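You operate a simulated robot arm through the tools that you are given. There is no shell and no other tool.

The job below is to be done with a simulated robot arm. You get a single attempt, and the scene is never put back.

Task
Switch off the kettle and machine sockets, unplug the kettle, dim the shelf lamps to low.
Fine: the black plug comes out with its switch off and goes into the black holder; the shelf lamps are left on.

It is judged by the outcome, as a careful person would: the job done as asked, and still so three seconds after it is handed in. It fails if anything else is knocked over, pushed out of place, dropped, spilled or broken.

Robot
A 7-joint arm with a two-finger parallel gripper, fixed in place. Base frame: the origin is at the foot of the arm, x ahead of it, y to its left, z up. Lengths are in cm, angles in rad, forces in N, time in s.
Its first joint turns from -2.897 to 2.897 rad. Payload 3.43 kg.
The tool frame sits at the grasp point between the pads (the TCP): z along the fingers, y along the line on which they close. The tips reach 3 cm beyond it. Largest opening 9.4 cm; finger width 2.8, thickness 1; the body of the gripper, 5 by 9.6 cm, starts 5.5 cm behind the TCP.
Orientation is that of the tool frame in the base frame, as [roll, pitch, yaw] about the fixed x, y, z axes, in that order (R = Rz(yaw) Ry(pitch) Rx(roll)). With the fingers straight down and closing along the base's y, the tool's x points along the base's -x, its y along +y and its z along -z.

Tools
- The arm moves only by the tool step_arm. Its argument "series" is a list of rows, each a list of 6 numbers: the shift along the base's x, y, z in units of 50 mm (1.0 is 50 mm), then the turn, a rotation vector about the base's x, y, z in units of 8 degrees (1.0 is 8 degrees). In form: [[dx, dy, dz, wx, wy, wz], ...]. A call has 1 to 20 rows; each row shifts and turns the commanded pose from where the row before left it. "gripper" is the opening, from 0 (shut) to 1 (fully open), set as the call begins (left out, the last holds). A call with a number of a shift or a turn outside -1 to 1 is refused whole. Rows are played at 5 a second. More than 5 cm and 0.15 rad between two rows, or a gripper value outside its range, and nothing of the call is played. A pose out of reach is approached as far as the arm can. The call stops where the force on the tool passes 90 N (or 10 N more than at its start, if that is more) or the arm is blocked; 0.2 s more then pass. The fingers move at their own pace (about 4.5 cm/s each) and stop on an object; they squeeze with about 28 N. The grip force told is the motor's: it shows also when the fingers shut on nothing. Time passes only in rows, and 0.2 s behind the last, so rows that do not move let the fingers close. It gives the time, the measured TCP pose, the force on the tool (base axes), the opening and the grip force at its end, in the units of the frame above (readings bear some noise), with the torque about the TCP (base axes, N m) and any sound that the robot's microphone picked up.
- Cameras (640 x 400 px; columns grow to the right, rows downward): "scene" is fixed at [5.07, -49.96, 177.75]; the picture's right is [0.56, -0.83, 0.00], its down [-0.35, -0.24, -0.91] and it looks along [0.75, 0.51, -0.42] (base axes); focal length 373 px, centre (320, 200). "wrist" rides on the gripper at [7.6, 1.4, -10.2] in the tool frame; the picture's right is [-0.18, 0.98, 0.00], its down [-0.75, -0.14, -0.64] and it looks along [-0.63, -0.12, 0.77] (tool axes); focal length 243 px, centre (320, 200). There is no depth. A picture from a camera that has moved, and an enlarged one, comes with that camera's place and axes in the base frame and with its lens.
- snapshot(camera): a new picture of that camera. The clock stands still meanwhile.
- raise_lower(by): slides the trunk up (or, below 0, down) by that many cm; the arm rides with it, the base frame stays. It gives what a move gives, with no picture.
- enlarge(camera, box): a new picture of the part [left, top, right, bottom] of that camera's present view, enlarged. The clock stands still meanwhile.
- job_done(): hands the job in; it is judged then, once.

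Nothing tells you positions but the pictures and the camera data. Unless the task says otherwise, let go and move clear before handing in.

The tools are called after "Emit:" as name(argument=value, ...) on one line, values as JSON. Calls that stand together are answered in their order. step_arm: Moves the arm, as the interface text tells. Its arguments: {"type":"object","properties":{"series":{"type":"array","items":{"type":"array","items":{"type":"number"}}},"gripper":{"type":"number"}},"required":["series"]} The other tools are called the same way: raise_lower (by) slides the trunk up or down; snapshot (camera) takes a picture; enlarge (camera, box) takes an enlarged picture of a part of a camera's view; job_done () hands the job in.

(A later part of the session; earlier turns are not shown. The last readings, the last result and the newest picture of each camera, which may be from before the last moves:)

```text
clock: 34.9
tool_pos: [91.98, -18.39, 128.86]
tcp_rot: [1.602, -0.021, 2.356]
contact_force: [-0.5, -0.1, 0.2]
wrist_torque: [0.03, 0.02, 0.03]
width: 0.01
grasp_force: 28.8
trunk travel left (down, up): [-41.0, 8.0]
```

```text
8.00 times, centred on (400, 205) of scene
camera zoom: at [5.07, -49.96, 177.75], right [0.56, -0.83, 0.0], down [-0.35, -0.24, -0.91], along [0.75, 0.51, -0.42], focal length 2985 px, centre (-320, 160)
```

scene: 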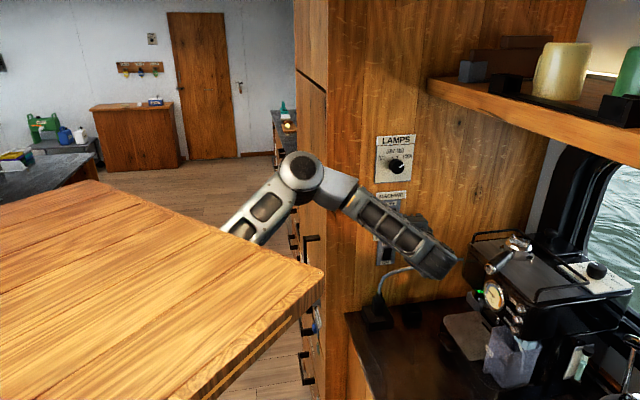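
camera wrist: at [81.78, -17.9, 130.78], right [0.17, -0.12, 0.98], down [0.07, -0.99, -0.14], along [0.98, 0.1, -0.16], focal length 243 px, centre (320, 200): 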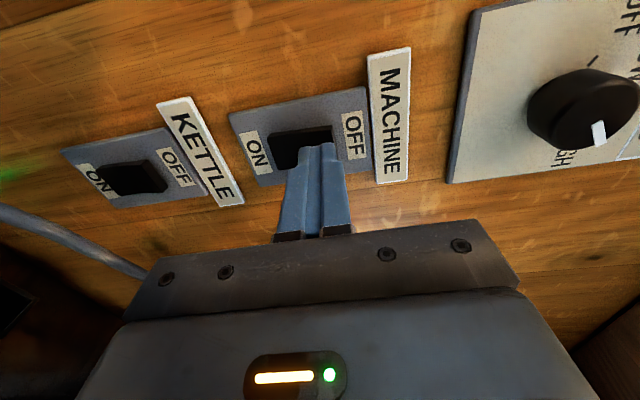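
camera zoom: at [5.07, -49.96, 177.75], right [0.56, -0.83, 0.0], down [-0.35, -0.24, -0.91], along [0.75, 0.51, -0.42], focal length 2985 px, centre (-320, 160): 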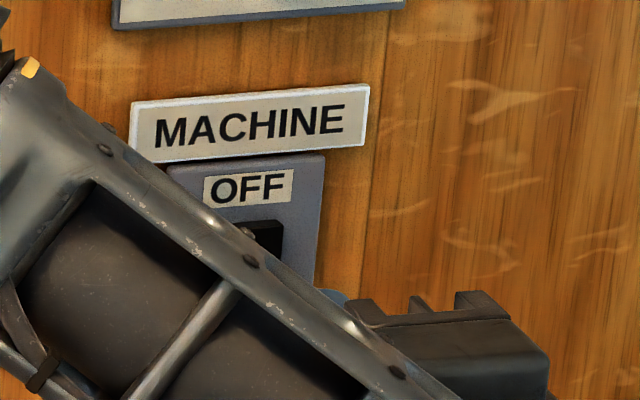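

The machine rocker now looks flipped, with its OFF end flush while the kettle's OFF end still stands out. I'll check the machine's green light in the scene view.

Emit:
enlarge(camera="scene", box=[440, 260, 540, 330])

Emit:
enlarge(camera="scene", box=[340, 230, 440, 300])

Emit:
enlarge(camera="wrist", box=[0, 100, 160, 200])

```text
5.71 times, centred on (490, 295) of scene
camera zoom: at [5.07, -49.96, 177.75], right [0.56, -0.83, 0.0], down [-0.35, -0.24, -0.91], along [0.75, 0.51, -0.42], focal length 2132 px, centre (-651, -343)
```

zoom: 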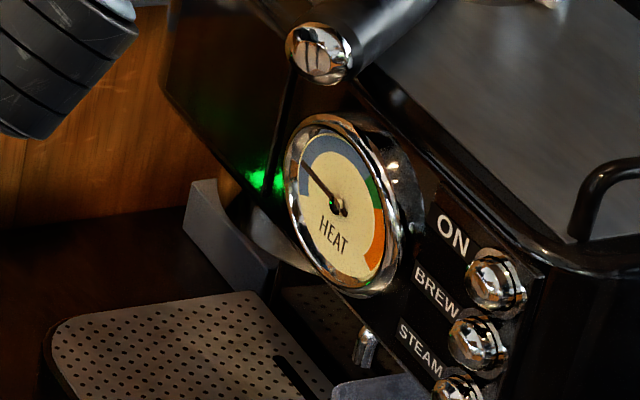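

```text
5.71 times, centred on (390, 265) of scene
camera zoom: at [5.07, -49.96, 177.75], right [0.56, -0.83, 0.0], down [-0.35, -0.24, -0.91], along [0.75, 0.51, -0.42], focal length 2132 px, centre (-80, -171)
```

zoom: 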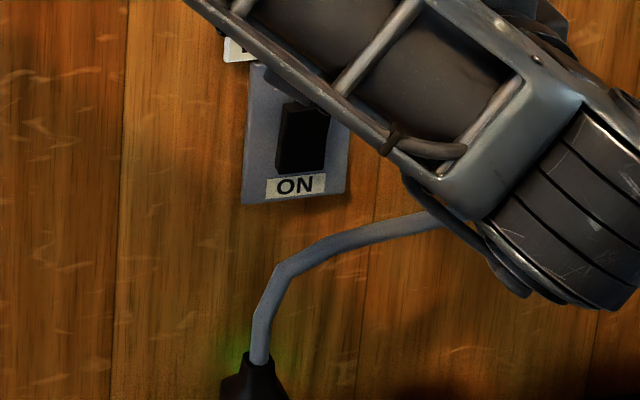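

```text
4.00 times, centred on (80, 150) of wrist
camera zoom: at [79.45, -20.21, 130.78], right [0.17, -0.12, 0.98], down [0.07, -0.99, -0.14], along [0.98, 0.1, -0.16], focal length 970 px, centre (1280, 400)
```

zoom: 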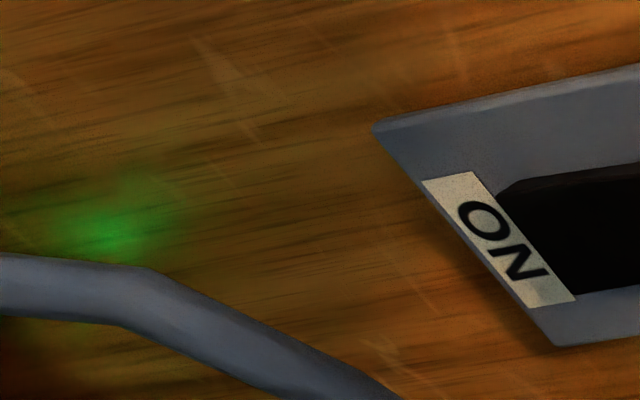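

The machine rocker reads OFF now. I'll lower the trunk 13.2 cm to bring the closed fingers level with the OFF end of the kettle rocker.

Emit:
raise_lower(by=-13.2)

Emit:
snapshot(camera="wrist")

Emit:
snapshot(camera="scene")

```text
clock: 36.5
tool_pos: [91.87, -18.36, 115.53]
tcp_rot: [1.601, -0.021, 2.357]
contact_force: [0.0, 0.8, -0.1]
wrist_torque: [-0.02, 0.02, -0.03]
width: 0.02
grasp_force: 27.7
trunk travel left (down, up): [-27.8, 21.2]
```

```text
taken
camera wrist: at [79.46, -20.2, 117.58], right [0.17, -0.12, 0.98], down [0.07, -0.99, -0.14], along [0.98, 0.1, -0.16], focal length 243 px, centre (320, 200)
```

wrist: 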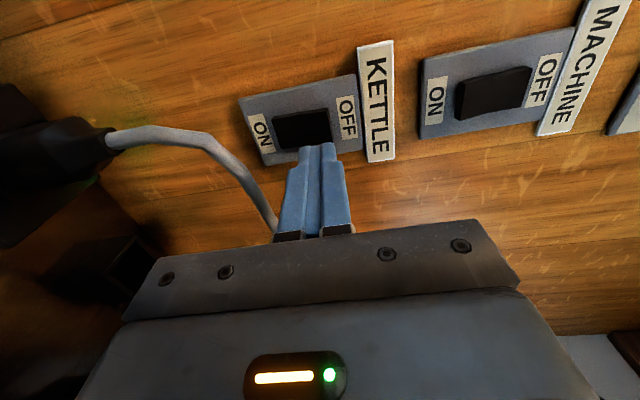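

```text
taken
```

scene: 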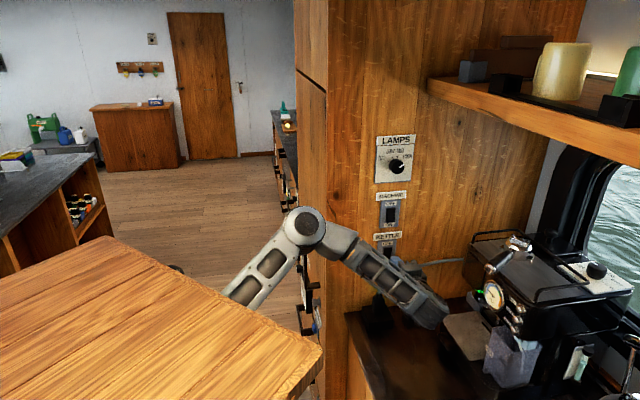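

I'm level with the kettle rocker. I'll zoom on the machine rocker to confirm its state, then advance.

Emit:
enlarge(camera="scene", box=[360, 180, 430, 250])

Emit:
step_arm(series=[[0.05, 0.05, 0, 0, 0, 0], [0.05, 0.05, 0, 0, 0, 0], [0.05, 0.05, 0, 0, 0, 0], [0.05, 0.05, 0, 0, 0, 0], [0.05, 0.05, 0, 0, 0, 0], [0.05, 0.05, 0, 0, 0, 0], [0.05, 0.05, 0, 0, 0, 0], [0.05, 0.05, 0, 0, 0, 0]])

Emit:
enlarge(camera="wrist", box=[200, 60, 520, 260])

```text
5.71 times, centred on (395, 215) of scene
camera zoom: at [5.07, -49.96, 177.75], right [0.56, -0.83, 0.0], down [-0.35, -0.24, -0.91], along [0.75, 0.51, -0.42], focal length 2132 px, centre (-109, 114)
```

zoom: 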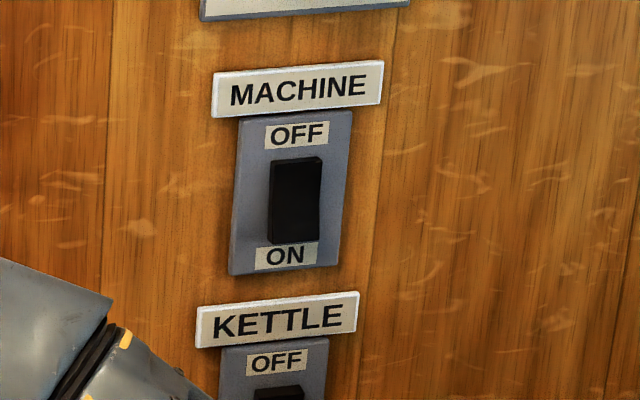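

```text
clock: 38.3
tool_pos: [93.9, -16.26, 115.61]
tcp_rot: [1.601, -0.021, 2.356]
contact_force: [0.5, 0.8, -0.2]
wrist_torque: [0.01, -0.04, -0.01]
width: 0.01
grasp_force: 28.0
trunk travel left (down, up): [-27.8, 21.2]
```

```text
2.00 times, centred on (360, 160) of wrist
camera zoom: at [81.45, -18.14, 117.62], right [0.17, -0.12, 0.98], down [0.07, -0.99, -0.14], along [0.98, 0.1, -0.16], focal length 485 px, centre (240, 280)
```

zoom: 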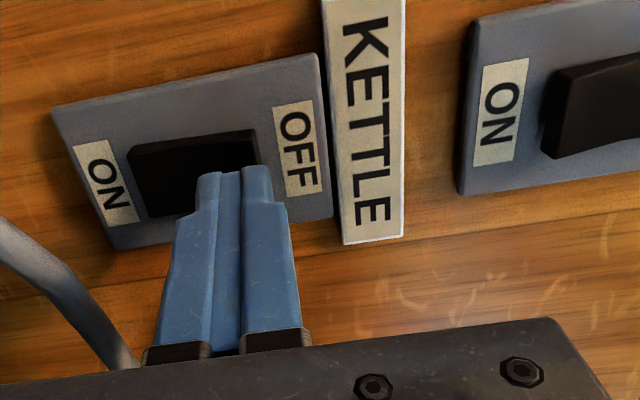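

The machine rocker's ON end now stands out, so it is OFF. I'll press the kettle rocker the same way.

Emit:
step_arm(series=[[0.035, 0.035, 0, 0, 0, 0], [0.035, 0.035, 0, 0, 0, 0], [0.035, 0.035, 0, 0, 0, 0], [0.035, 0.035, 0, 0, 0, 0], [0.035, 0.035, 0, 0, 0, 0], [0.025, 0.025, 0, 0, 0, 0], [0.02, 0.02, 0, 0, 0, 0]])

Emit:
enlarge(camera="wrist", box=[200, 60, 520, 260])

```text
clock: 39.9
tool_pos: [95.24, -15.42, 115.59]
tcp_rot: [1.603, -0.02, 2.357]
contact_force: [-0.5, 0.5, 0.6]
wrist_torque: [0.0, -0.02, 0.01]
width: 0.0
grasp_force: 27.6
trunk travel left (down, up): [-27.8, 21.2]
```

```text
2.00 times, centred on (360, 160) of wrist
camera zoom: at [82.59, -17.08, 117.62], right [0.17, -0.12, 0.98], down [0.07, -0.99, -0.14], along [0.98, 0.1, -0.16], focal length 485 px, centre (240, 280)
```

zoom: 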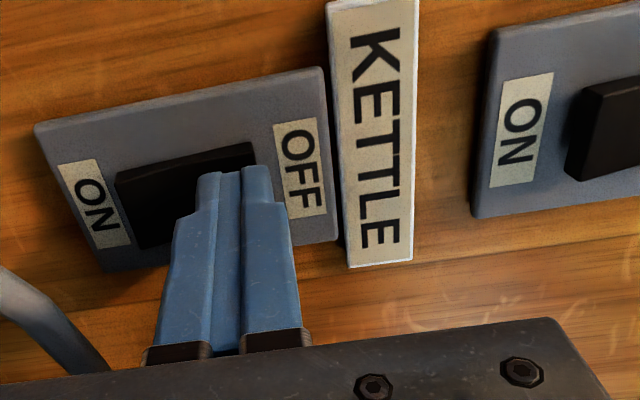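

There is no force yet. I'll advance a few millimetres more.

Emit:
step_arm(series=[[0.02, 0.02, 0, 0, 0, 0], [0.02, 0.02, 0, 0, 0, 0]])

Emit:
enlarge(camera="wrist", box=[200, 60, 520, 260])

```text
clock: 40.5
tool_pos: [95.18, -15.23, 115.69]
tcp_rot: [1.603, -0.021, 2.355]
contact_force: [-16.5, -5.3, 0.0]
wrist_torque: [-0.07, 0.16, 0.18]
width: 0.02
grasp_force: 27.8
trunk travel left (down, up): [-27.8, 21.2]
```

```text
2.00 times, centred on (360, 160) of wrist
camera zoom: at [82.64, -17.01, 117.63], right [0.17, -0.12, 0.98], down [0.07, -0.99, -0.14], along [0.98, 0.09, -0.16], focal length 485 px, centre (240, 280)
```

zoom: 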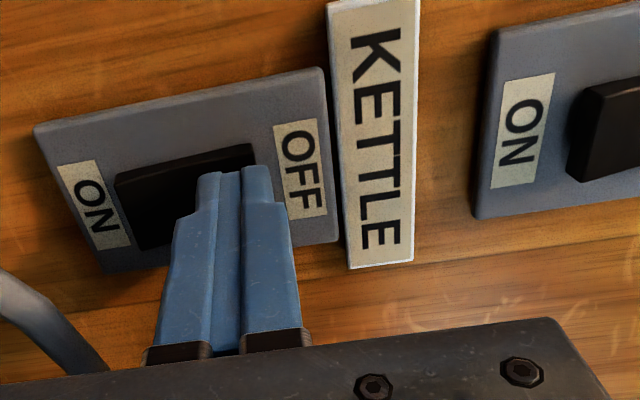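

Contact reads about 17 N at the same depth as before. I'll back off and inspect the kettle rocker and the green light.

Emit:
step_arm(series=[[-0.04, -0.04, 0, 0, 0, 0], [-0.08, -0.08, 0, 0, 0, 0], [-0.1, -0.1, 0, 0, 0, 0], [-0.1, -0.1, 0, 0, 0, 0], [-0.1, -0.1, 0, 0, 0, 0], [-0.1, -0.1, 0, 0, 0, 0], [-0.1, -0.1, 0, 0, 0, 0], [-0.1, -0.1, 0, 0, 0, 0]])

Emit:
snapshot(camera="wrist")

Emit:
enlarge(camera="wrist", box=[200, 60, 520, 260])

Emit:
enlarge(camera="scene", box=[360, 250, 520, 350])

```text
clock: 42.3
tool_pos: [91.64, -18.56, 115.51]
tcp_rot: [1.603, -0.02, 2.357]
contact_force: [0.0, 0.2, -0.1]
wrist_torque: [0.01, 0.01, 0.01]
width: 0.0
grasp_force: 27.8
trunk travel left (down, up): [-27.8, 21.2]
```

```text
taken
camera wrist: at [79.13, -20.48, 117.57], right [0.17, -0.12, 0.98], down [0.07, -0.99, -0.14], along [0.98, 0.1, -0.16], focal length 243 px, centre (320, 200)
```

wrist: 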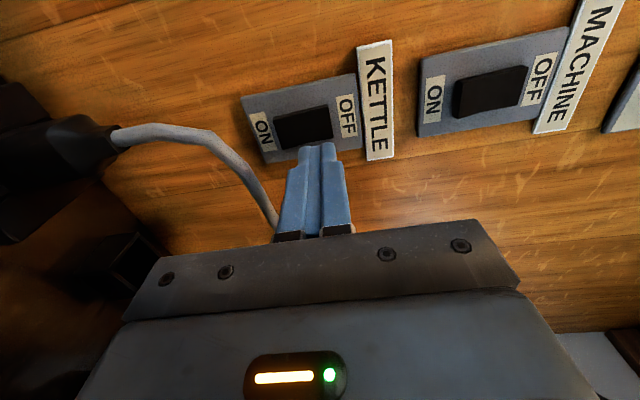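

```text
2.00 times, centred on (360, 160) of wrist
camera zoom: at [79.13, -20.48, 117.57], right [0.17, -0.12, 0.98], down [0.07, -0.99, -0.14], along [0.98, 0.1, -0.16], focal length 485 px, centre (240, 280)
```

zoom: 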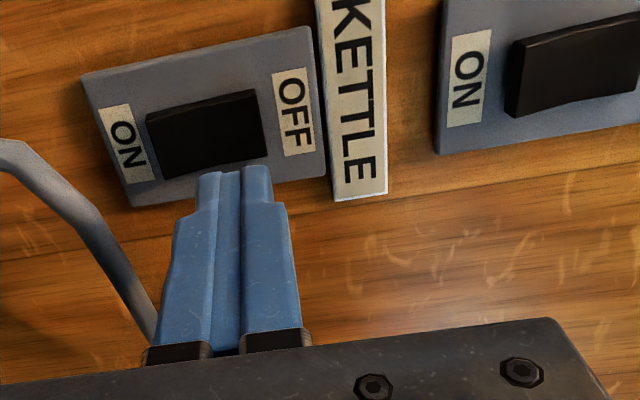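

```text
4.00 times, centred on (440, 300) of scene
camera zoom: at [5.07, -49.96, 177.75], right [0.56, -0.83, 0.0], down [-0.35, -0.24, -0.91], along [0.75, 0.51, -0.42], focal length 1493 px, centre (-160, -200)
```

zoom: 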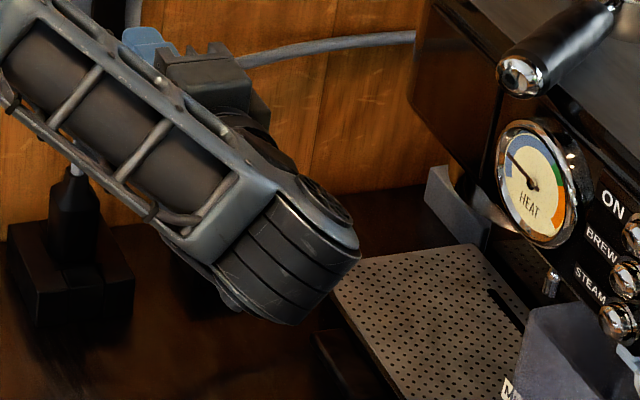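

The green light went out on the plug, so the kettle socket is OFF. Next is the lamps knob at about (96.6,-13.4,143.3), so I'll back off and raise the trunk to its top.

Emit:
step_arm(series=[[-0.1, -0.1, 0, 0, 0, 0], [-0.1, -0.1, 0, 0, 0, 0], [-0.1, -0.1, 0, 0, 0, 0], [-0.1, -0.1, 0, 0, 0, 0]])

Emit:
raise_lower(by=21)

Emit:
snapshot(camera="scene")

Emit:
snapshot(camera="wrist")

```text
clock: 43.3
tool_pos: [89.75, -20.59, 114.92]
tcp_rot: [1.614, -0.028, 2.359]
contact_force: [-0.2, 0.9, 0.4]
wrist_torque: [0.0, 0.05, -0.02]
width: 0.0
grasp_force: 28.2
trunk travel left (down, up): [-27.8, 21.2]
```

```text
clock: 45.5
tool_pos: [89.83, -20.7, 135.78]
tcp_rot: [1.609, -0.029, 2.356]
contact_force: [1.1, 0.3, 0.7]
wrist_torque: [0.0, 0.03, -0.02]
width: 0.0
grasp_force: 28.2
trunk travel left (down, up): [-48.8, 0.2]
```

```text
taken
```

scene: 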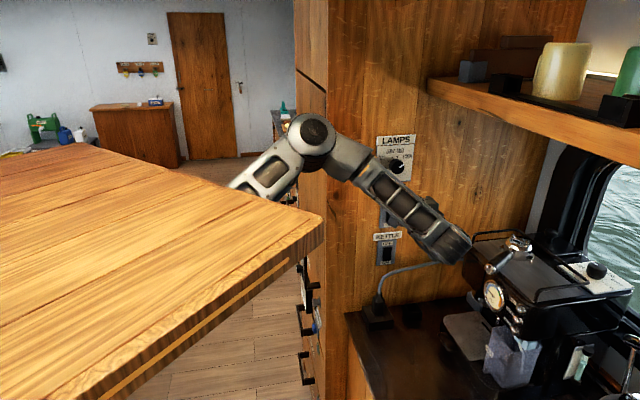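

```text
taken
camera wrist: at [77.2, -22.5, 138.02], right [0.18, -0.12, 0.98], down [0.07, -0.99, -0.14], along [0.98, 0.1, -0.17], focal length 243 px, centre (320, 200)
```

wrist: 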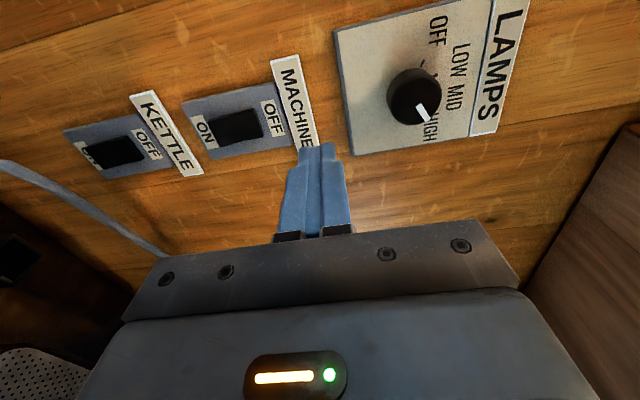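

Both switches look right. Next I'll raise the arm towards the knob's height and open the fingers partway.

Emit:
enlarge(camera="wrist", box=[320, 0, 540, 160])

Emit:
step_arm(series=[[0, 0, 0.1, 0, 0, 0], [0, 0, 0.1, 0, 0, 0], [0, 0, 0.1, 0, 0, 0], [0, 0, 0.1, 0, 0, 0], [0, 0, 0.1, 0, 0, 0], [0, 0, 0.1, 0, 0, 0], [0, 0, 0.1, 0, 0, 0], [0, 0, 0.1, 0, 0, 0]], gripper=0.68)

```text
2.50 times, centred on (430, 80) of wrist
camera zoom: at [77.2, -22.5, 138.02], right [0.18, -0.12, 0.98], down [0.07, -0.99, -0.14], along [0.98, 0.1, -0.17], focal length 606 px, centre (45, 500)
```

zoom: 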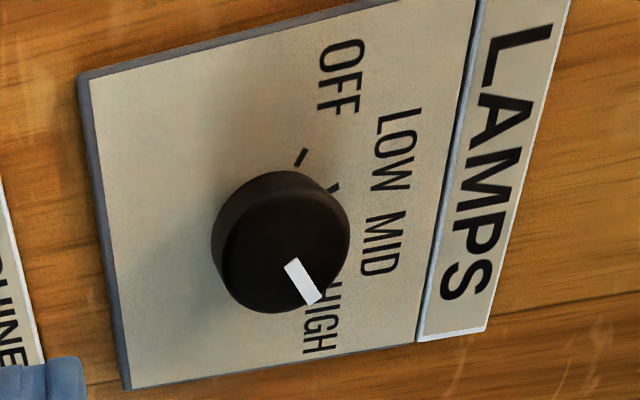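

```text
clock: 47.5
tool_pos: [89.99, -21.01, 136.95]
tcp_rot: [1.634, -0.066, 2.348]
contact_force: [0.2, 0.1, -0.7]
wrist_torque: [0.0, 0.01, 0.0]
width: 6.41
grasp_force: 0.0
out of reach, approached as far as the arm can: row 8
trunk travel left (down, up): [-48.8, 0.2]
stopped in row 8: the arm was blocked; the commanded pose is now the measured one
```

The arm only rose 1.2 cm of the commanded 4 cm. I'll test with much slower upward steps to see whether it is a hard limit or just lag.

Emit:
step_arm(series=[[0, 0, 0.03, 0, 0, 0], [0, 0, 0.03, 0, 0, 0], [0, 0, 0.03, 0, 0, 0], [0, 0, 0.03, 0, 0, 0], [0, 0, 0.03, 0, 0, 0], [0, 0, 0.03, 0, 0, 0], [0, 0, 0, 0, 0, 0], [0, 0, 0, 0, 0, 0]])

Emit:
enlarge(camera="scene", box=[200, 80, 480, 280])

```text
clock: 49.3
tool_pos: [89.93, -21.0, 137.32]
tcp_rot: [1.642, -0.072, 2.351]
contact_force: [0.9, 0.4, -0.5]
wrist_torque: [0.01, -0.05, -0.01]
width: 6.39
grasp_force: 0.1
trunk travel left (down, up): [-48.8, 0.2]
```

```text
2.00 times, centred on (340, 180) of scene
camera zoom: at [5.07, -49.96, 177.75], right [0.56, -0.83, 0.0], down [-0.35, -0.24, -0.91], along [0.75, 0.51, -0.42], focal length 746 px, centre (280, 240)
```

zoom: 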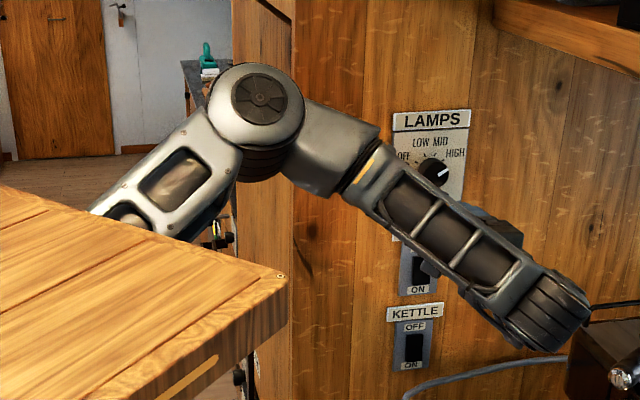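

It's a hard stop: the upper arm is touching the stand's board. Approaching the knob from further right stretches the arm and lowers the elbow, so I'll yaw the hand 22° that way first and then go up.

Emit:
step_arm(series=[[0.043, 0.058, -0.02, 0, 0, 0.23], [0.043, 0.058, -0.02, 0, 0, 0.23], [0.043, 0.058, 0, 0, 0, 0.23], [0.043, 0.058, 0, 0, 0, 0.23], [0.043, 0.058, 0, 0, 0, 0.23], [0.043, 0.058, 0, 0, 0, 0.23], [0.043, 0.058, 0, 0, 0, 0.23], [0.043, 0.058, 0, 0, 0, 0.23], [0.043, 0.058, 0, 0, 0, 0.23], [0.043, 0.058, 0, 0, 0, 0.23], [0.043, 0.058, 0, 0, 0, 0.23], [0.043, 0.058, 0, 0, 0, 0.23]])

Emit:
snapshot(camera="scene")

Emit:
snapshot(camera="wrist")

```text
clock: 51.9
tool_pos: [92.5, -17.42, 137.13]
tcp_rot: [1.635, -0.077, 2.735]
contact_force: [0.8, 0.3, -1.0]
wrist_torque: [0.01, 0.0, -0.01]
width: 6.39
grasp_force: 0.1
trunk travel left (down, up): [-48.8, 0.2]
```

```text
taken
```

scene: 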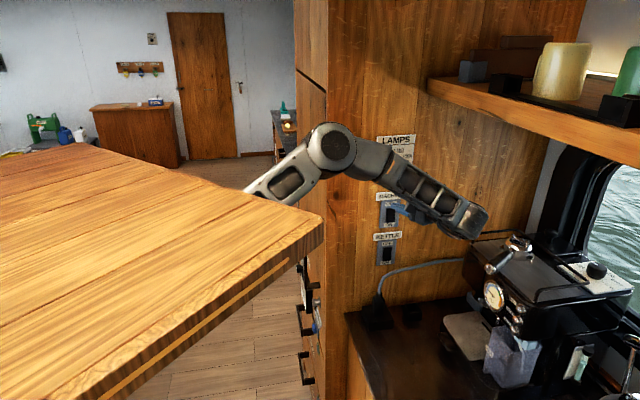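

```text
taken
camera wrist: at [81.78, -23.8, 139.83], right [0.26, -0.04, 0.96], down [0.43, -0.89, -0.16], along [0.86, 0.45, -0.22], focal length 243 px, centre (320, 200)
```

wrist: 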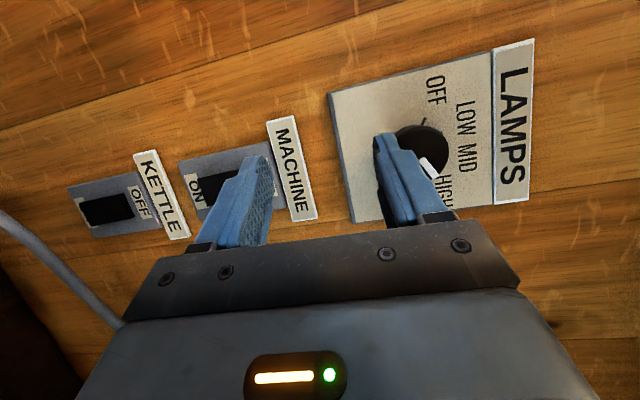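

That tracked well. Now I'll raise slowly towards the knob's height.

Emit:
step_arm(series=[[0, 0, 0.08, 0, 0, 0], [0, 0, 0.08, 0, 0, 0], [0, 0, 0.08, 0, 0, 0], [0, 0, 0.08, 0, 0, 0], [0, 0, 0.08, 0, 0, 0], [0, 0, 0.08, 0, 0, 0]])

```text
clock: 53.5
tool_pos: [92.6, -17.55, 137.0]
tcp_rot: [1.637, -0.117, 2.733]
contact_force: [-0.1, 0.6, 0.7]
wrist_torque: [0.02, 0.05, 0.0]
width: 6.39
grasp_force: 0.0
trunk travel left (down, up): [-48.8, 0.2]
stopped in row 6: the arm was blocked; the commanded pose is now the measured one
```

The elbow is at its ceiling, so the wrist can't rise further. I'll pivot the tool upward about the wrist instead, so the fingertips rise while the wrist stays at the same height.

Emit:
step_arm(series=[[0, 0, 0.14, 0.23, -0.098, 0], [0, 0, 0.14, 0.23, -0.098, 0], [0, 0, 0.14, 0.23, -0.098, 0], [0, 0, 0.14, 0.23, -0.098, 0]])

Emit:
snapshot(camera="scene")

```text
clock: 54.5
tool_pos: [94.11, -17.29, 139.4]
tcp_rot: [1.53, -0.131, 2.715]
contact_force: [-38.7, -18.6, -1.7]
wrist_torque: [0.53, -1.26, 0.2]
width: 6.19
grasp_force: 0.2
out of reach, approached as far as the arm can: row 2, 3, 4
trunk travel left (down, up): [-48.8, 0.2]
stopped in row 4: the force on the tool passed its limit at 112 N (the readings are from after the stop); the commanded pose is now the measured one
```

```text
taken
```

scene: 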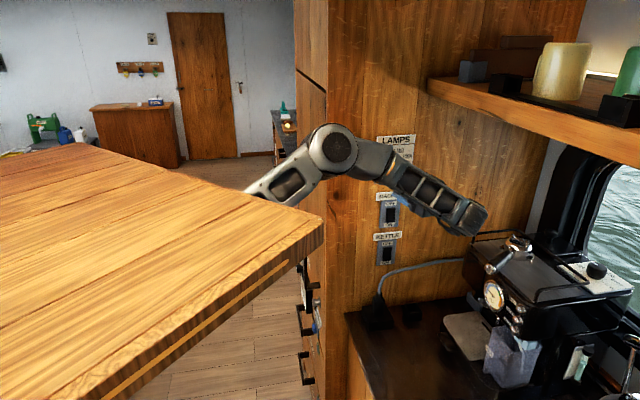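

A finger touched the knob as the pose drifted forward. I'll back straight off and check.

Emit:
step_arm(series=[[-0.1, -0.1, 0, 0, 0, 0], [-0.1, -0.1, 0, 0, 0, 0], [-0.1, -0.1, 0, 0, 0, 0], [-0.1, -0.1, 0, 0, 0, 0]])

Emit:
snapshot(camera="wrist")

Emit:
enlarge(camera="scene", box=[340, 100, 500, 200])

```text
clock: 55.5
tool_pos: [94.15, -17.26, 139.66]
tcp_rot: [1.525, -0.127, 2.721]
contact_force: [-50.9, -29.6, -8.8]
wrist_torque: [0.64, -1.46, 0.09]
width: 5.82
grasp_force: 0.1
out of reach, approached as far as the arm can: row 1, 2, 3, 4
trunk travel left (down, up): [-48.8, 0.2]
```

```text
taken
camera wrist: at [83.16, -23.65, 141.61], right [0.26, -0.17, 0.95], down [0.4, -0.88, -0.26], along [0.88, 0.45, -0.16], focal length 243 px, centre (320, 200)
```

wrist: 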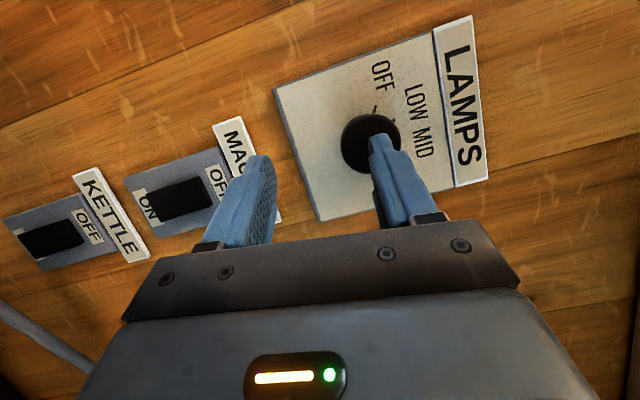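

```text
4.00 times, centred on (420, 150) of scene
camera zoom: at [5.07, -49.96, 177.75], right [0.56, -0.83, 0.0], down [-0.35, -0.24, -0.91], along [0.75, 0.51, -0.42], focal length 1493 px, centre (-80, 400)
```

zoom: 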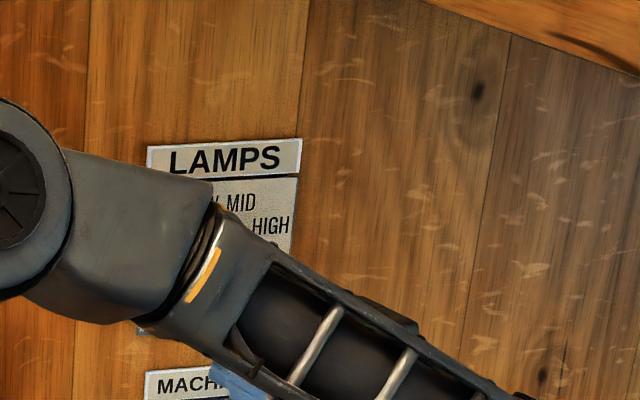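

Retreating alone doesn't move it because the wrist is at a joint limit. I'll undo the upward tilt while backing away.

Emit:
step_arm(series=[[-0.08, -0.08, 0, -0.3, 0.128, 0], [-0.1, -0.1, 0, -0.3, 0.128, 0], [-0.1, -0.1, 0, -0.3, 0.128, 0]])

Emit:
snapshot(camera="wrist")

```text
clock: 56.3
tool_pos: [93.14, -18.38, 138.29]
tcp_rot: [1.664, -0.141, 2.702]
contact_force: [-0.2, 0.5, -0.1]
wrist_torque: [0.02, -0.02, 0.0]
width: 6.4
grasp_force: 0.1
trunk travel left (down, up): [-48.8, 0.2]
```

```text
taken
camera wrist: at [82.31, -24.46, 141.8], right [0.33, -0.05, 0.94], down [0.39, -0.9, -0.19], along [0.86, 0.43, -0.28], focal length 243 px, centre (320, 200)
```

wrist: 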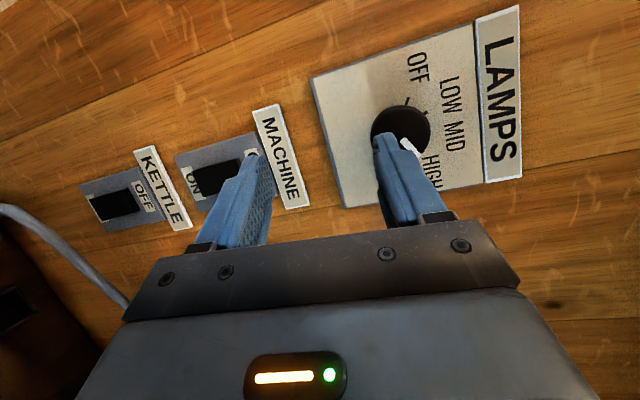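

Clear of the knob again. I'll let the arm settle and check the real pose.

Emit:
step_arm(series=[[0, 0, 0, 0, 0, 0], [0, 0, 0, 0, 0, 0], [0, 0, 0, 0, 0, 0]])

Emit:
enlarge(camera="wrist", box=[300, 0, 560, 220])

```text
clock: 57.1
tool_pos: [93.05, -18.23, 138.4]
tcp_rot: [1.667, -0.14, 2.705]
contact_force: [-1.0, 0.9, 0.7]
wrist_torque: [0.01, 0.05, -0.03]
width: 6.41
grasp_force: 0.0
trunk travel left (down, up): [-48.8, 0.2]
```

```text
1.82 times, centred on (430, 110) of wrist
camera zoom: at [82.37, -24.29, 141.89], right [0.33, -0.05, 0.94], down [0.39, -0.9, -0.18], along [0.86, 0.43, -0.28], focal length 441 px, centre (120, 364)
```

zoom: 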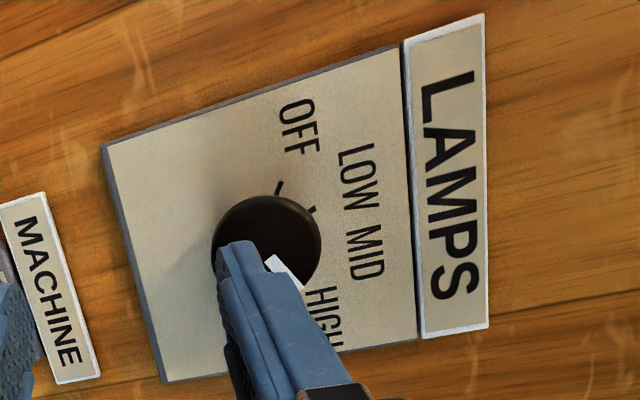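

The knob is undamaged and still at HIGH. The arm can't centre a grip this high, so I'll turn it by pressing one fingertip on the lower half of its face and sweeping right, in short checked strokes; first I'll shift left.

Emit:
step_arm(series=[[-0.045, 0.045, 0, 0, 0, 0], [-0.045, 0.045, 0, 0, 0, 0], [-0.045, 0.045, 0, 0, 0, 0], [-0.045, 0.045, 0, 0, 0, 0], [-0.045, 0.045, 0, 0, 0, 0], [-0.045, 0.045, 0, 0, 0, 0], [0, 0, 0, 0, 0, 0]])

Emit:
snapshot(camera="wrist")

Emit:
enlarge(camera="wrist", box=[300, 0, 560, 220])

```text
clock: 58.9
tool_pos: [91.94, -17.01, 135.94]
tcp_rot: [1.676, -0.177, 2.702]
contact_force: [-0.3, -0.3, 1.0]
wrist_torque: [0.02, -0.02, 0.02]
width: 6.39
grasp_force: 0.1
trunk travel left (down, up): [-48.8, 0.2]
stopped in row 7: the arm was blocked; the commanded pose is now the measured one
```

```text
taken
camera wrist: at [81.32, -23.15, 139.79], right [0.36, -0.06, 0.93], down [0.38, -0.9, -0.2], along [0.85, 0.43, -0.3], focal length 243 px, centre (320, 200)
```

wrist: 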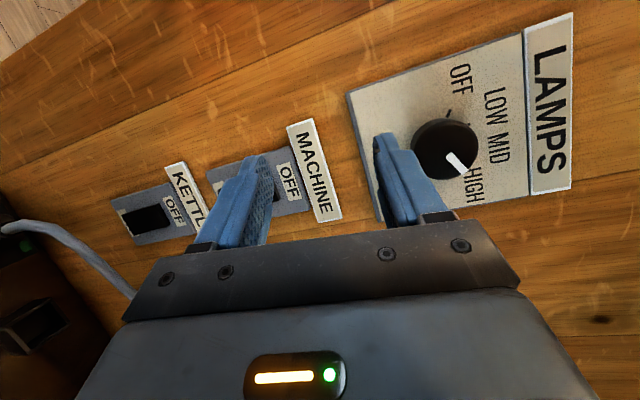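

```text
1.82 times, centred on (430, 110) of wrist
camera zoom: at [81.32, -23.15, 139.79], right [0.36, -0.06, 0.93], down [0.38, -0.9, -0.2], along [0.85, 0.43, -0.3], focal length 441 px, centre (120, 364)
```

zoom: 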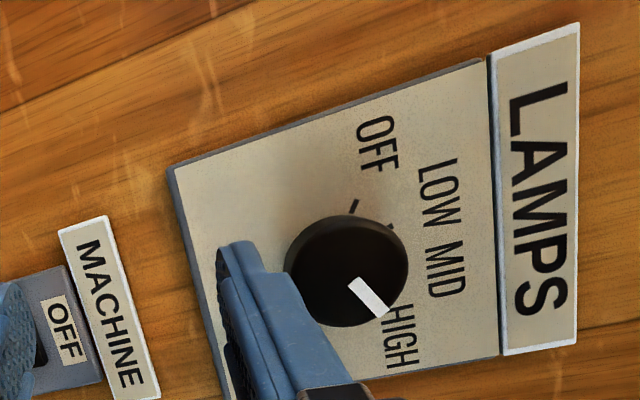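

Moving left sank the tool, since the elbow is riding on the board. I also see a green tint near the plug, so I'll check that before going on.

Emit:
enlarge(camera="wrist", box=[0, 180, 220, 320])

Emit:
enlarge(camera="scene", box=[350, 180, 510, 340])

Emit:
enlarge(camera="scene", box=[360, 180, 430, 270])

```text
2.86 times, centred on (110, 250) of wrist
camera zoom: at [81.32, -23.15, 139.79], right [0.36, -0.06, 0.93], down [0.38, -0.9, -0.2], along [0.85, 0.43, -0.3], focal length 693 px, centre (920, 57)
```

zoom: 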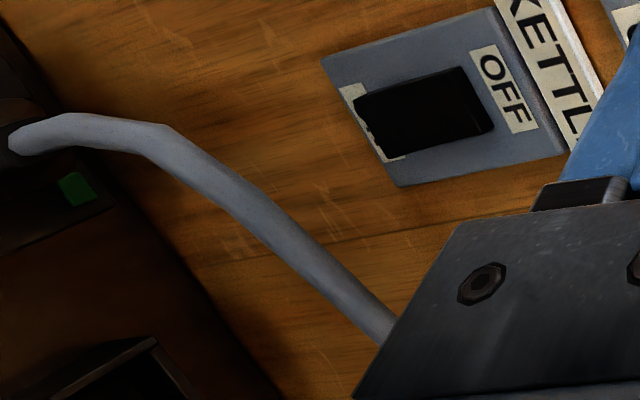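

```text
2.50 times, centred on (430, 260) of scene
camera zoom: at [5.07, -49.96, 177.75], right [0.56, -0.83, 0.0], down [-0.35, -0.24, -0.91], along [0.75, 0.51, -0.42], focal length 933 px, centre (45, 50)
```

zoom: 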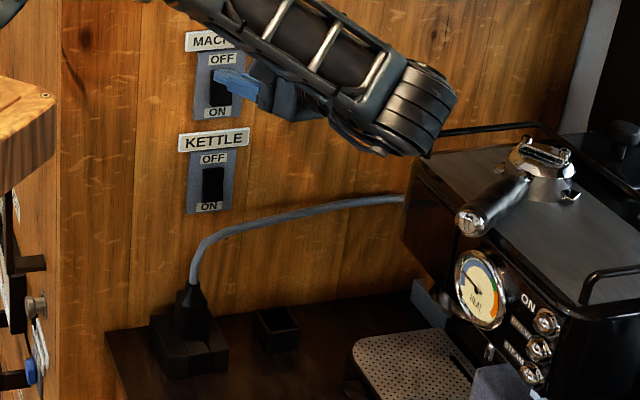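

```text
4.44 times, centred on (395, 225) of scene
camera zoom: at [5.07, -49.96, 177.75], right [0.56, -0.83, 0.0], down [-0.35, -0.24, -0.91], along [0.75, 0.51, -0.42], focal length 1658 px, centre (-13, 89)
```

zoom: 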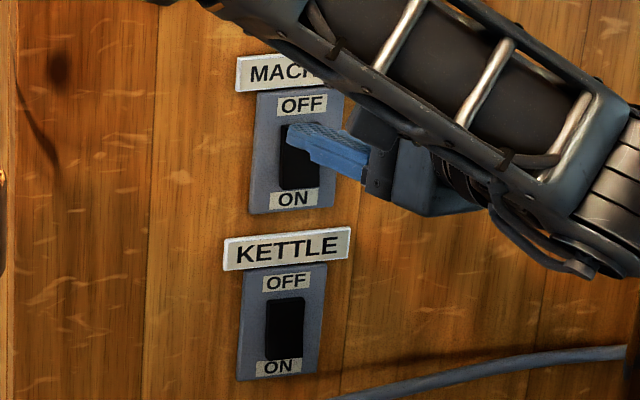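

The LED is unlit, so the kettle is off. I'll square the hand up, open the fingers fully so the upper one reaches the knob's lower half, and recheck.

Emit:
step_arm(series=[[0.01, -0.01, 0, -0.08, -0.12, -0.15], [0.01, -0.01, 0, -0.08, -0.12, -0.15], [0.01, -0.01, 0, -0.08, -0.12, -0.15], [0.01, -0.01, 0, -0.08, -0.12, -0.15], [0.01, -0.01, 0, -0.08, -0.12, -0.15], [0.01, -0.01, 0, -0.08, -0.12, -0.15], [0.01, -0.01, 0, -0.08, -0.12, -0.15], [0, 0, 0, -0.08, -0.12, -0.15]], gripper=1.0)

Emit:
step_arm(series=[[0.03, 0.03, 0.03, 0, 0, 0], [0.03, 0.03, 0.03, 0, 0, 0], [0.03, 0.03, 0.03, 0, 0, 0], [0.03, 0.03, 0.03, 0, 0, 0], [0, 0, 0.03, 0, 0, 0], [0, 0, 0, 0, 0, 0]])

Emit:
snapshot(camera="wrist")

Emit:
snapshot(camera="scene")

```text
clock: 60.7
tool_pos: [92.24, -17.46, 136.51]
tcp_rot: [1.683, -0.007, 2.533]
contact_force: [0.6, -0.1, 0.3]
wrist_torque: [0.03, 0.0, -0.01]
width: 9.4
grasp_force: 0.1
trunk travel left (down, up): [-48.8, 0.2]
```

```text
clock: 62.1
tool_pos: [92.87, -16.85, 137.18]
tcp_rot: [1.685, -0.009, 2.534]
contact_force: [0.5, 0.8, -0.6]
wrist_torque: [0.0, 0.04, 0.02]
width: 9.4
grasp_force: 0.1
trunk travel left (down, up): [-48.8, 0.2]
```

```text
taken
camera wrist: at [80.96, -20.71, 139.9], right [0.22, -0.02, 0.98], down [0.24, -0.97, -0.07], along [0.94, 0.25, -0.21], focal length 243 px, centre (320, 200)
```

wrist: 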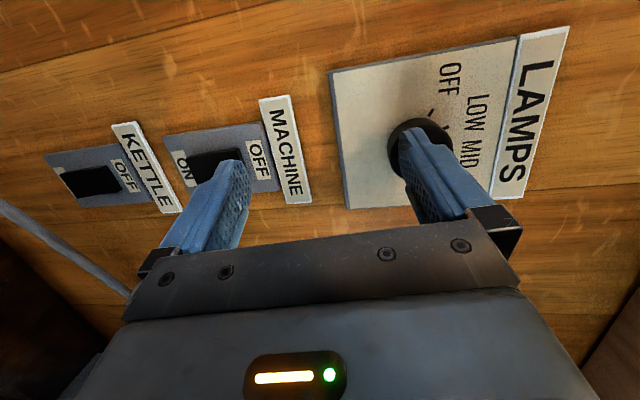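

```text
taken
```

scene: 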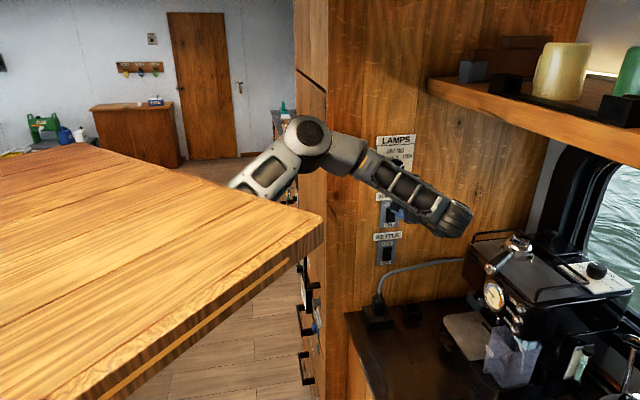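

It tracks well in this pose. I'll test whether it can rise further from here, which would allow a proper grip.

Emit:
step_arm(series=[[-0.02, -0.02, 0.04, 0, 0, 0], [0, 0, 0.04, 0, 0, 0], [0, 0, 0.04, 0, 0, 0], [0, 0, 0.04, 0, 0, 0], [0, 0, 0.04, 0, 0, 0], [0, 0, 0.04, 0, 0, 0], [0, 0, 0.04, 0, 0, 0], [0, 0, 0.04, 0, 0, 0], [0, 0, 0, 0, 0, 0]])

```text
clock: 64.1
tool_pos: [92.78, -16.98, 138.44]
tcp_rot: [1.684, -0.012, 2.534]
contact_force: [-0.3, 0.1, -0.2]
wrist_torque: [-0.01, 0.01, -0.03]
width: 9.39
grasp_force: 0.1
trunk travel left (down, up): [-48.8, 0.2]
```

It is rising. I'll continue slowly.

Emit:
step_arm(series=[[0, 0, 0.03, 0, 0, 0], [0, 0, 0.03, 0, 0, 0], [0, 0, 0.03, 0, 0, 0], [0, 0, 0.03, 0, 0, 0], [0, 0, 0.03, 0, 0, 0], [0, 0, 0.03, 0, 0, 0], [0, 0, 0.03, 0, 0, 0], [0, 0, 0.03, 0, 0, 0], [0, 0, 0, 0, 0, 0]])

Emit:
snapshot(camera="scene")

```text
clock: 66.1
tool_pos: [92.85, -16.8, 138.89]
tcp_rot: [1.693, -0.022, 2.534]
contact_force: [1.2, 0.0, -0.4]
wrist_torque: [0.0, -0.02, 0.03]
width: 9.39
grasp_force: 0.1
trunk travel left (down, up): [-48.8, 0.2]
```

```text
taken
```

scene: 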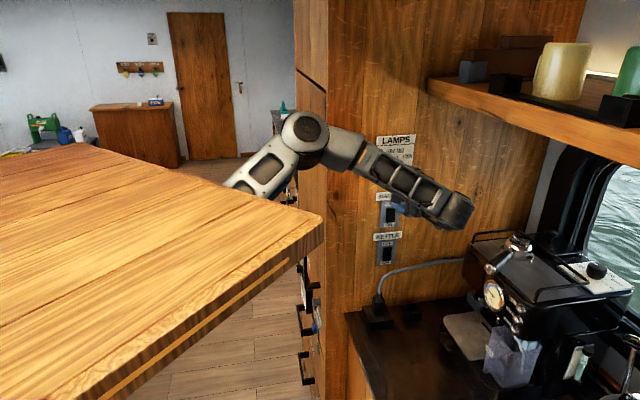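

It is at the ceiling again, but the tool points about 7° downward. I'll pivot it gently towards level so the fingertips rise while the wrist stays at the same height.

Emit:
step_arm(series=[[0, 0, 0.05, 0.156, -0.108, 0], [0, 0, 0.1, 0.156, -0.108, 0], [0, 0, 0.1, 0.156, -0.108, 0], [0, 0, 0, 0, 0, 0]])

```text
clock: 67.3
tool_pos: [93.04, -16.79, 138.04]
tcp_rot: [1.635, -0.051, 2.536]
contact_force: [-0.3, -0.3, -0.5]
wrist_torque: [-0.02, 0.0, -0.02]
width: 9.38
grasp_force: 0.0
trunk travel left (down, up): [-48.8, 0.2]
stopped in row 4: the arm was blocked; the commanded pose is now the measured one
```

Tilting just pushes the elbow into the board again. I'll use the reliable height instead: slide the upper finger just under the knob and roll the knob by its rim, moving right while pressing lightly up. First I'll go down and line up.

Emit:
step_arm(series=[[0, 0, -0.1, 0, 0, 0], [0, 0, -0.1, 0, 0, 0], [0, 0, -0.1, 0, 0, 0], [0, 0, -0.1, 0, 0, 0], [0, 0, -0.1, 0, 0, 0], [0, 0, -0.1, 0, 0, 0], [0, 0, -0.03, 0, 0, 0], [0, 0, 0, 0, 0, 0]])

Emit:
enlarge(camera="wrist", box=[200, 40, 560, 265])

```text
clock: 69.1
tool_pos: [93.02, -16.84, 135.37]
tcp_rot: [1.63, -0.044, 2.536]
contact_force: [-0.5, -0.8, -0.4]
wrist_torque: [0.0, -0.03, -0.02]
width: 9.41
grasp_force: 0.1
trunk travel left (down, up): [-48.8, 0.2]
```

```text
1.78 times, centred on (380, 152) of wrist
camera zoom: at [81.09, -20.86, 137.79], right [0.22, -0.08, 0.97], down [0.25, -0.96, -0.14], along [0.94, 0.27, -0.19], focal length 431 px, centre (213, 284)
```

zoom: 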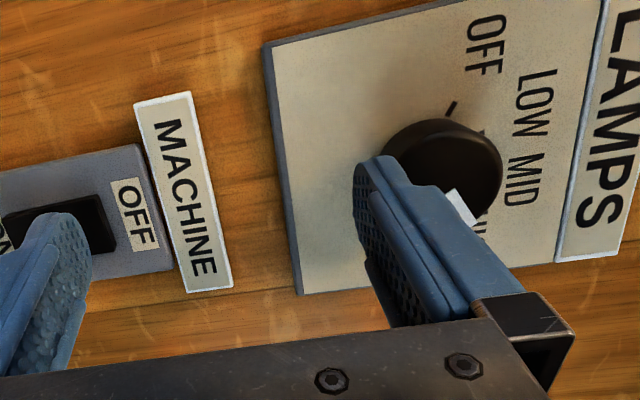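

The upper fingertip sits just below the knob. I'll slide it forward beneath the rim in two gentle parts.

Emit:
step_arm(series=[[-0.03, 0.03, -0.02, 0, 0, 0], [-0.03, 0.03, -0.02, 0, 0, 0], [0.04, 0.04, 0, 0, 0, 0], [0.04, 0.04, 0, 0, 0, 0], [0.04, 0.04, 0, 0, 0, 0], [0.04, 0.04, 0, 0, 0, 0], [0, 0, 0, 0, 0, 0]])

Emit:
enlarge(camera="wrist", box=[200, 40, 560, 265])

```text
clock: 70.7
tool_pos: [93.5, -15.65, 135.07]
tcp_rot: [1.631, -0.043, 2.536]
contact_force: [0.3, -0.7, -0.6]
wrist_torque: [0.0, 0.02, -0.01]
width: 9.42
grasp_force: 0.1
trunk travel left (down, up): [-48.8, 0.2]
```

```text
1.78 times, centred on (380, 152) of wrist
camera zoom: at [81.62, -19.73, 137.62], right [0.22, -0.08, 0.97], down [0.25, -0.96, -0.14], along [0.94, 0.27, -0.19], focal length 431 px, centre (213, 284)
```

zoom: 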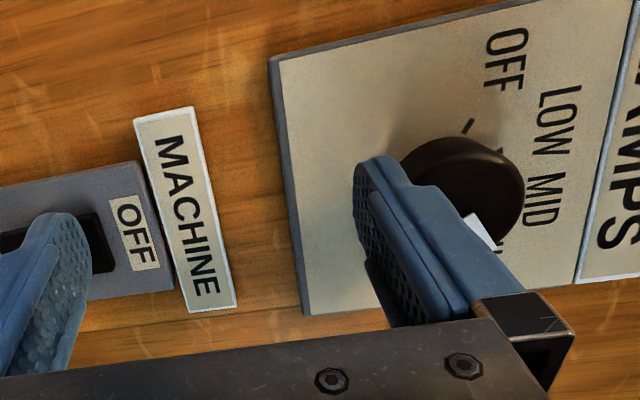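

No contact yet. I'll go forward another centimetre or so.

Emit:
step_arm(series=[[0.04, 0.04, 0, 0, 0, 0], [0.04, 0.04, 0, 0, 0, 0], [0.03, 0.03, 0, 0, 0, 0], [0.03, 0.03, 0, 0, 0, 0], [0, 0, 0, 0, 0, 0]])

Emit:
enlarge(camera="wrist", box=[200, 40, 560, 265])

```text
clock: 71.9
tool_pos: [94.38, -14.83, 135.19]
tcp_rot: [1.631, -0.044, 2.535]
contact_force: [0.0, -0.3, 0.3]
wrist_torque: [-0.03, 0.02, -0.04]
width: 9.39
grasp_force: 0.1
trunk travel left (down, up): [-48.8, 0.2]
```

```text
1.78 times, centred on (380, 152) of wrist
camera zoom: at [82.31, -19.01, 137.63], right [0.22, -0.08, 0.97], down [0.25, -0.96, -0.14], along [0.94, 0.27, -0.19], focal length 431 px, centre (213, 284)
```

zoom: 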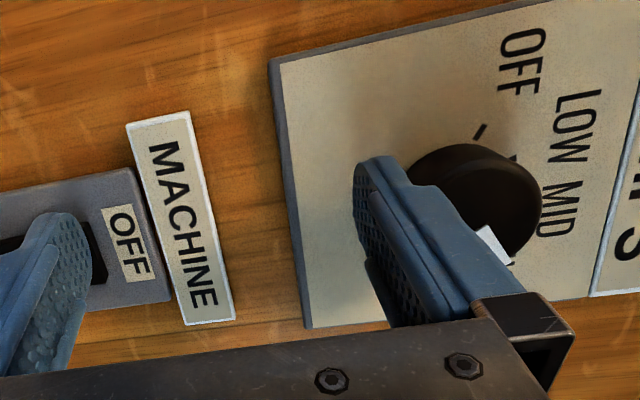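

The tip is now beneath the knob's rim, close to the plate. I'll raise gently to make contact.

Emit:
step_arm(series=[[0, 0, 0.03, 0, 0, 0], [0, 0, 0.03, 0, 0, 0], [0, 0, 0.03, 0, 0, 0], [0, 0, 0.03, 0, 0, 0], [0, 0, 0, 0, 0, 0]])

Emit:
enlarge(camera="wrist", box=[200, 40, 560, 265])

```text
clock: 73.1
tool_pos: [94.14, -14.97, 135.71]
tcp_rot: [1.631, -0.046, 2.536]
contact_force: [0.7, -1.1, -7.3]
wrist_torque: [-0.04, 0.14, -0.02]
width: 9.02
grasp_force: 0.1
trunk travel left (down, up): [-48.8, 0.2]
```

```text
1.78 times, centred on (380, 152) of wrist
camera zoom: at [82.3, -19.02, 138.16], right [0.22, -0.08, 0.97], down [0.24, -0.96, -0.14], along [0.94, 0.27, -0.19], focal length 431 px, centre (213, 284)
```

zoom: 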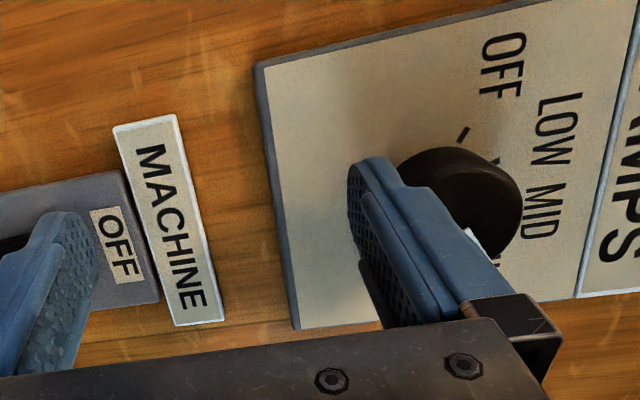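

I have light contact, about 7 N upward. I'll press slightly more and sweep right 1.5 cm.

Emit:
step_arm(series=[[0, 0, 0.03, 0, 0, 0], [0, 0, 0.03, 0, 0, 0], [0.021, -0.021, 0.005, 0, 0, 0], [0.021, -0.021, 0.005, 0, 0, 0], [0.021, -0.021, 0, 0, 0, 0], [0.021, -0.021, 0, 0, 0, 0], [0.021, -0.021, 0, 0, 0, 0], [0.021, -0.021, 0, 0, 0, 0], [0.021, -0.021, 0, 0, 0, 0], [0.021, -0.021, 0, 0, 0, 0]])

Emit:
enlarge(camera="wrist", box=[200, 40, 560, 265])

```text
clock: 75.3
tool_pos: [95.17, -15.8, 136.01]
tcp_rot: [1.633, -0.046, 2.537]
contact_force: [0.3, 0.2, -17.6]
wrist_torque: [-0.24, 0.13, 0.04]
width: 8.38
grasp_force: 0.1
trunk travel left (down, up): [-48.8, 0.2]
```

```text
1.78 times, centred on (380, 152) of wrist
camera zoom: at [83.23, -19.92, 138.47], right [0.22, -0.08, 0.97], down [0.24, -0.96, -0.14], along [0.94, 0.27, -0.19], focal length 431 px, centre (213, 284)
```

zoom: 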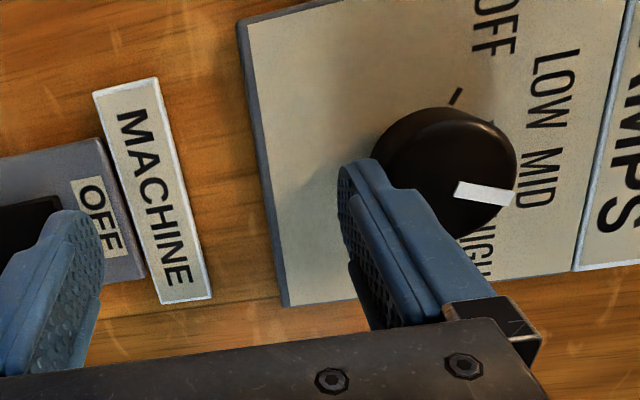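

It works: the pointer has moved from HIGH to about MID. I'll continue the sweep a bit more, pressing the same.

Emit:
step_arm(series=[[0.021, -0.021, 0, 0, 0, 0], [0.021, -0.021, 0, 0, 0, 0], [0.021, -0.021, 0, 0, 0, 0], [0.021, -0.021, 0, 0, 0, 0], [0.021, -0.021, 0, 0, 0, 0]])

Emit:
enlarge(camera="wrist", box=[200, 40, 560, 265])

```text
clock: 76.5
tool_pos: [95.62, -16.44, 136.02]
tcp_rot: [1.63, -0.044, 2.536]
contact_force: [-0.4, 0.1, -19.6]
wrist_torque: [-0.36, 0.02, 0.0]
width: 8.29
grasp_force: 0.1
trunk travel left (down, up): [-48.8, 0.2]
```

```text
1.78 times, centred on (380, 152) of wrist
camera zoom: at [83.78, -20.46, 138.49], right [0.22, -0.08, 0.97], down [0.24, -0.96, -0.14], along [0.94, 0.27, -0.19], focal length 431 px, centre (213, 284)
```

zoom: 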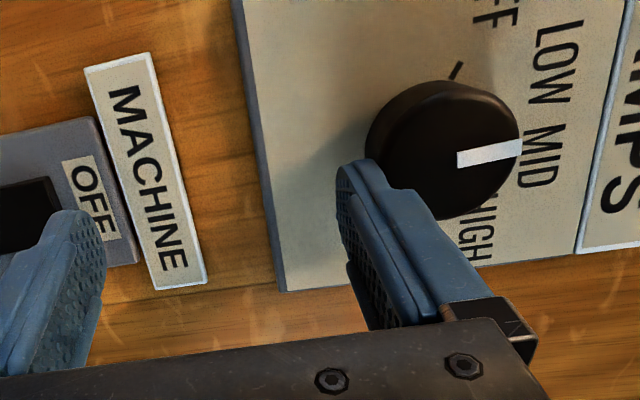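

The pointer is now about straight up, between MID and LOW. I'll continue about 0.6 cm more.

Emit:
step_arm(series=[[0.021, -0.021, 0, 0, 0, 0], [0.021, -0.021, 0, 0, 0, 0], [0.021, -0.021, 0, 0, 0, 0], [0.021, -0.021, 0, 0, 0, 0]])

Emit:
enlarge(camera="wrist", box=[200, 40, 560, 265])

```text
clock: 77.5
tool_pos: [96.16, -16.9, 136.0]
tcp_rot: [1.633, -0.044, 2.535]
contact_force: [1.7, -2.2, -16.2]
wrist_torque: [-0.31, 0.16, -0.06]
width: 8.48
grasp_force: 0.1
trunk travel left (down, up): [-48.8, 0.2]
```

```text
1.78 times, centred on (380, 152) of wrist
camera zoom: at [84.21, -20.9, 138.48], right [0.22, -0.08, 0.97], down [0.24, -0.96, -0.14], along [0.94, 0.27, -0.19], focal length 431 px, centre (213, 284)
```

zoom: 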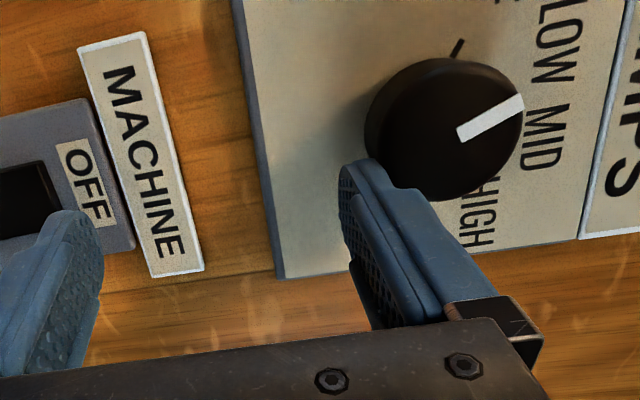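

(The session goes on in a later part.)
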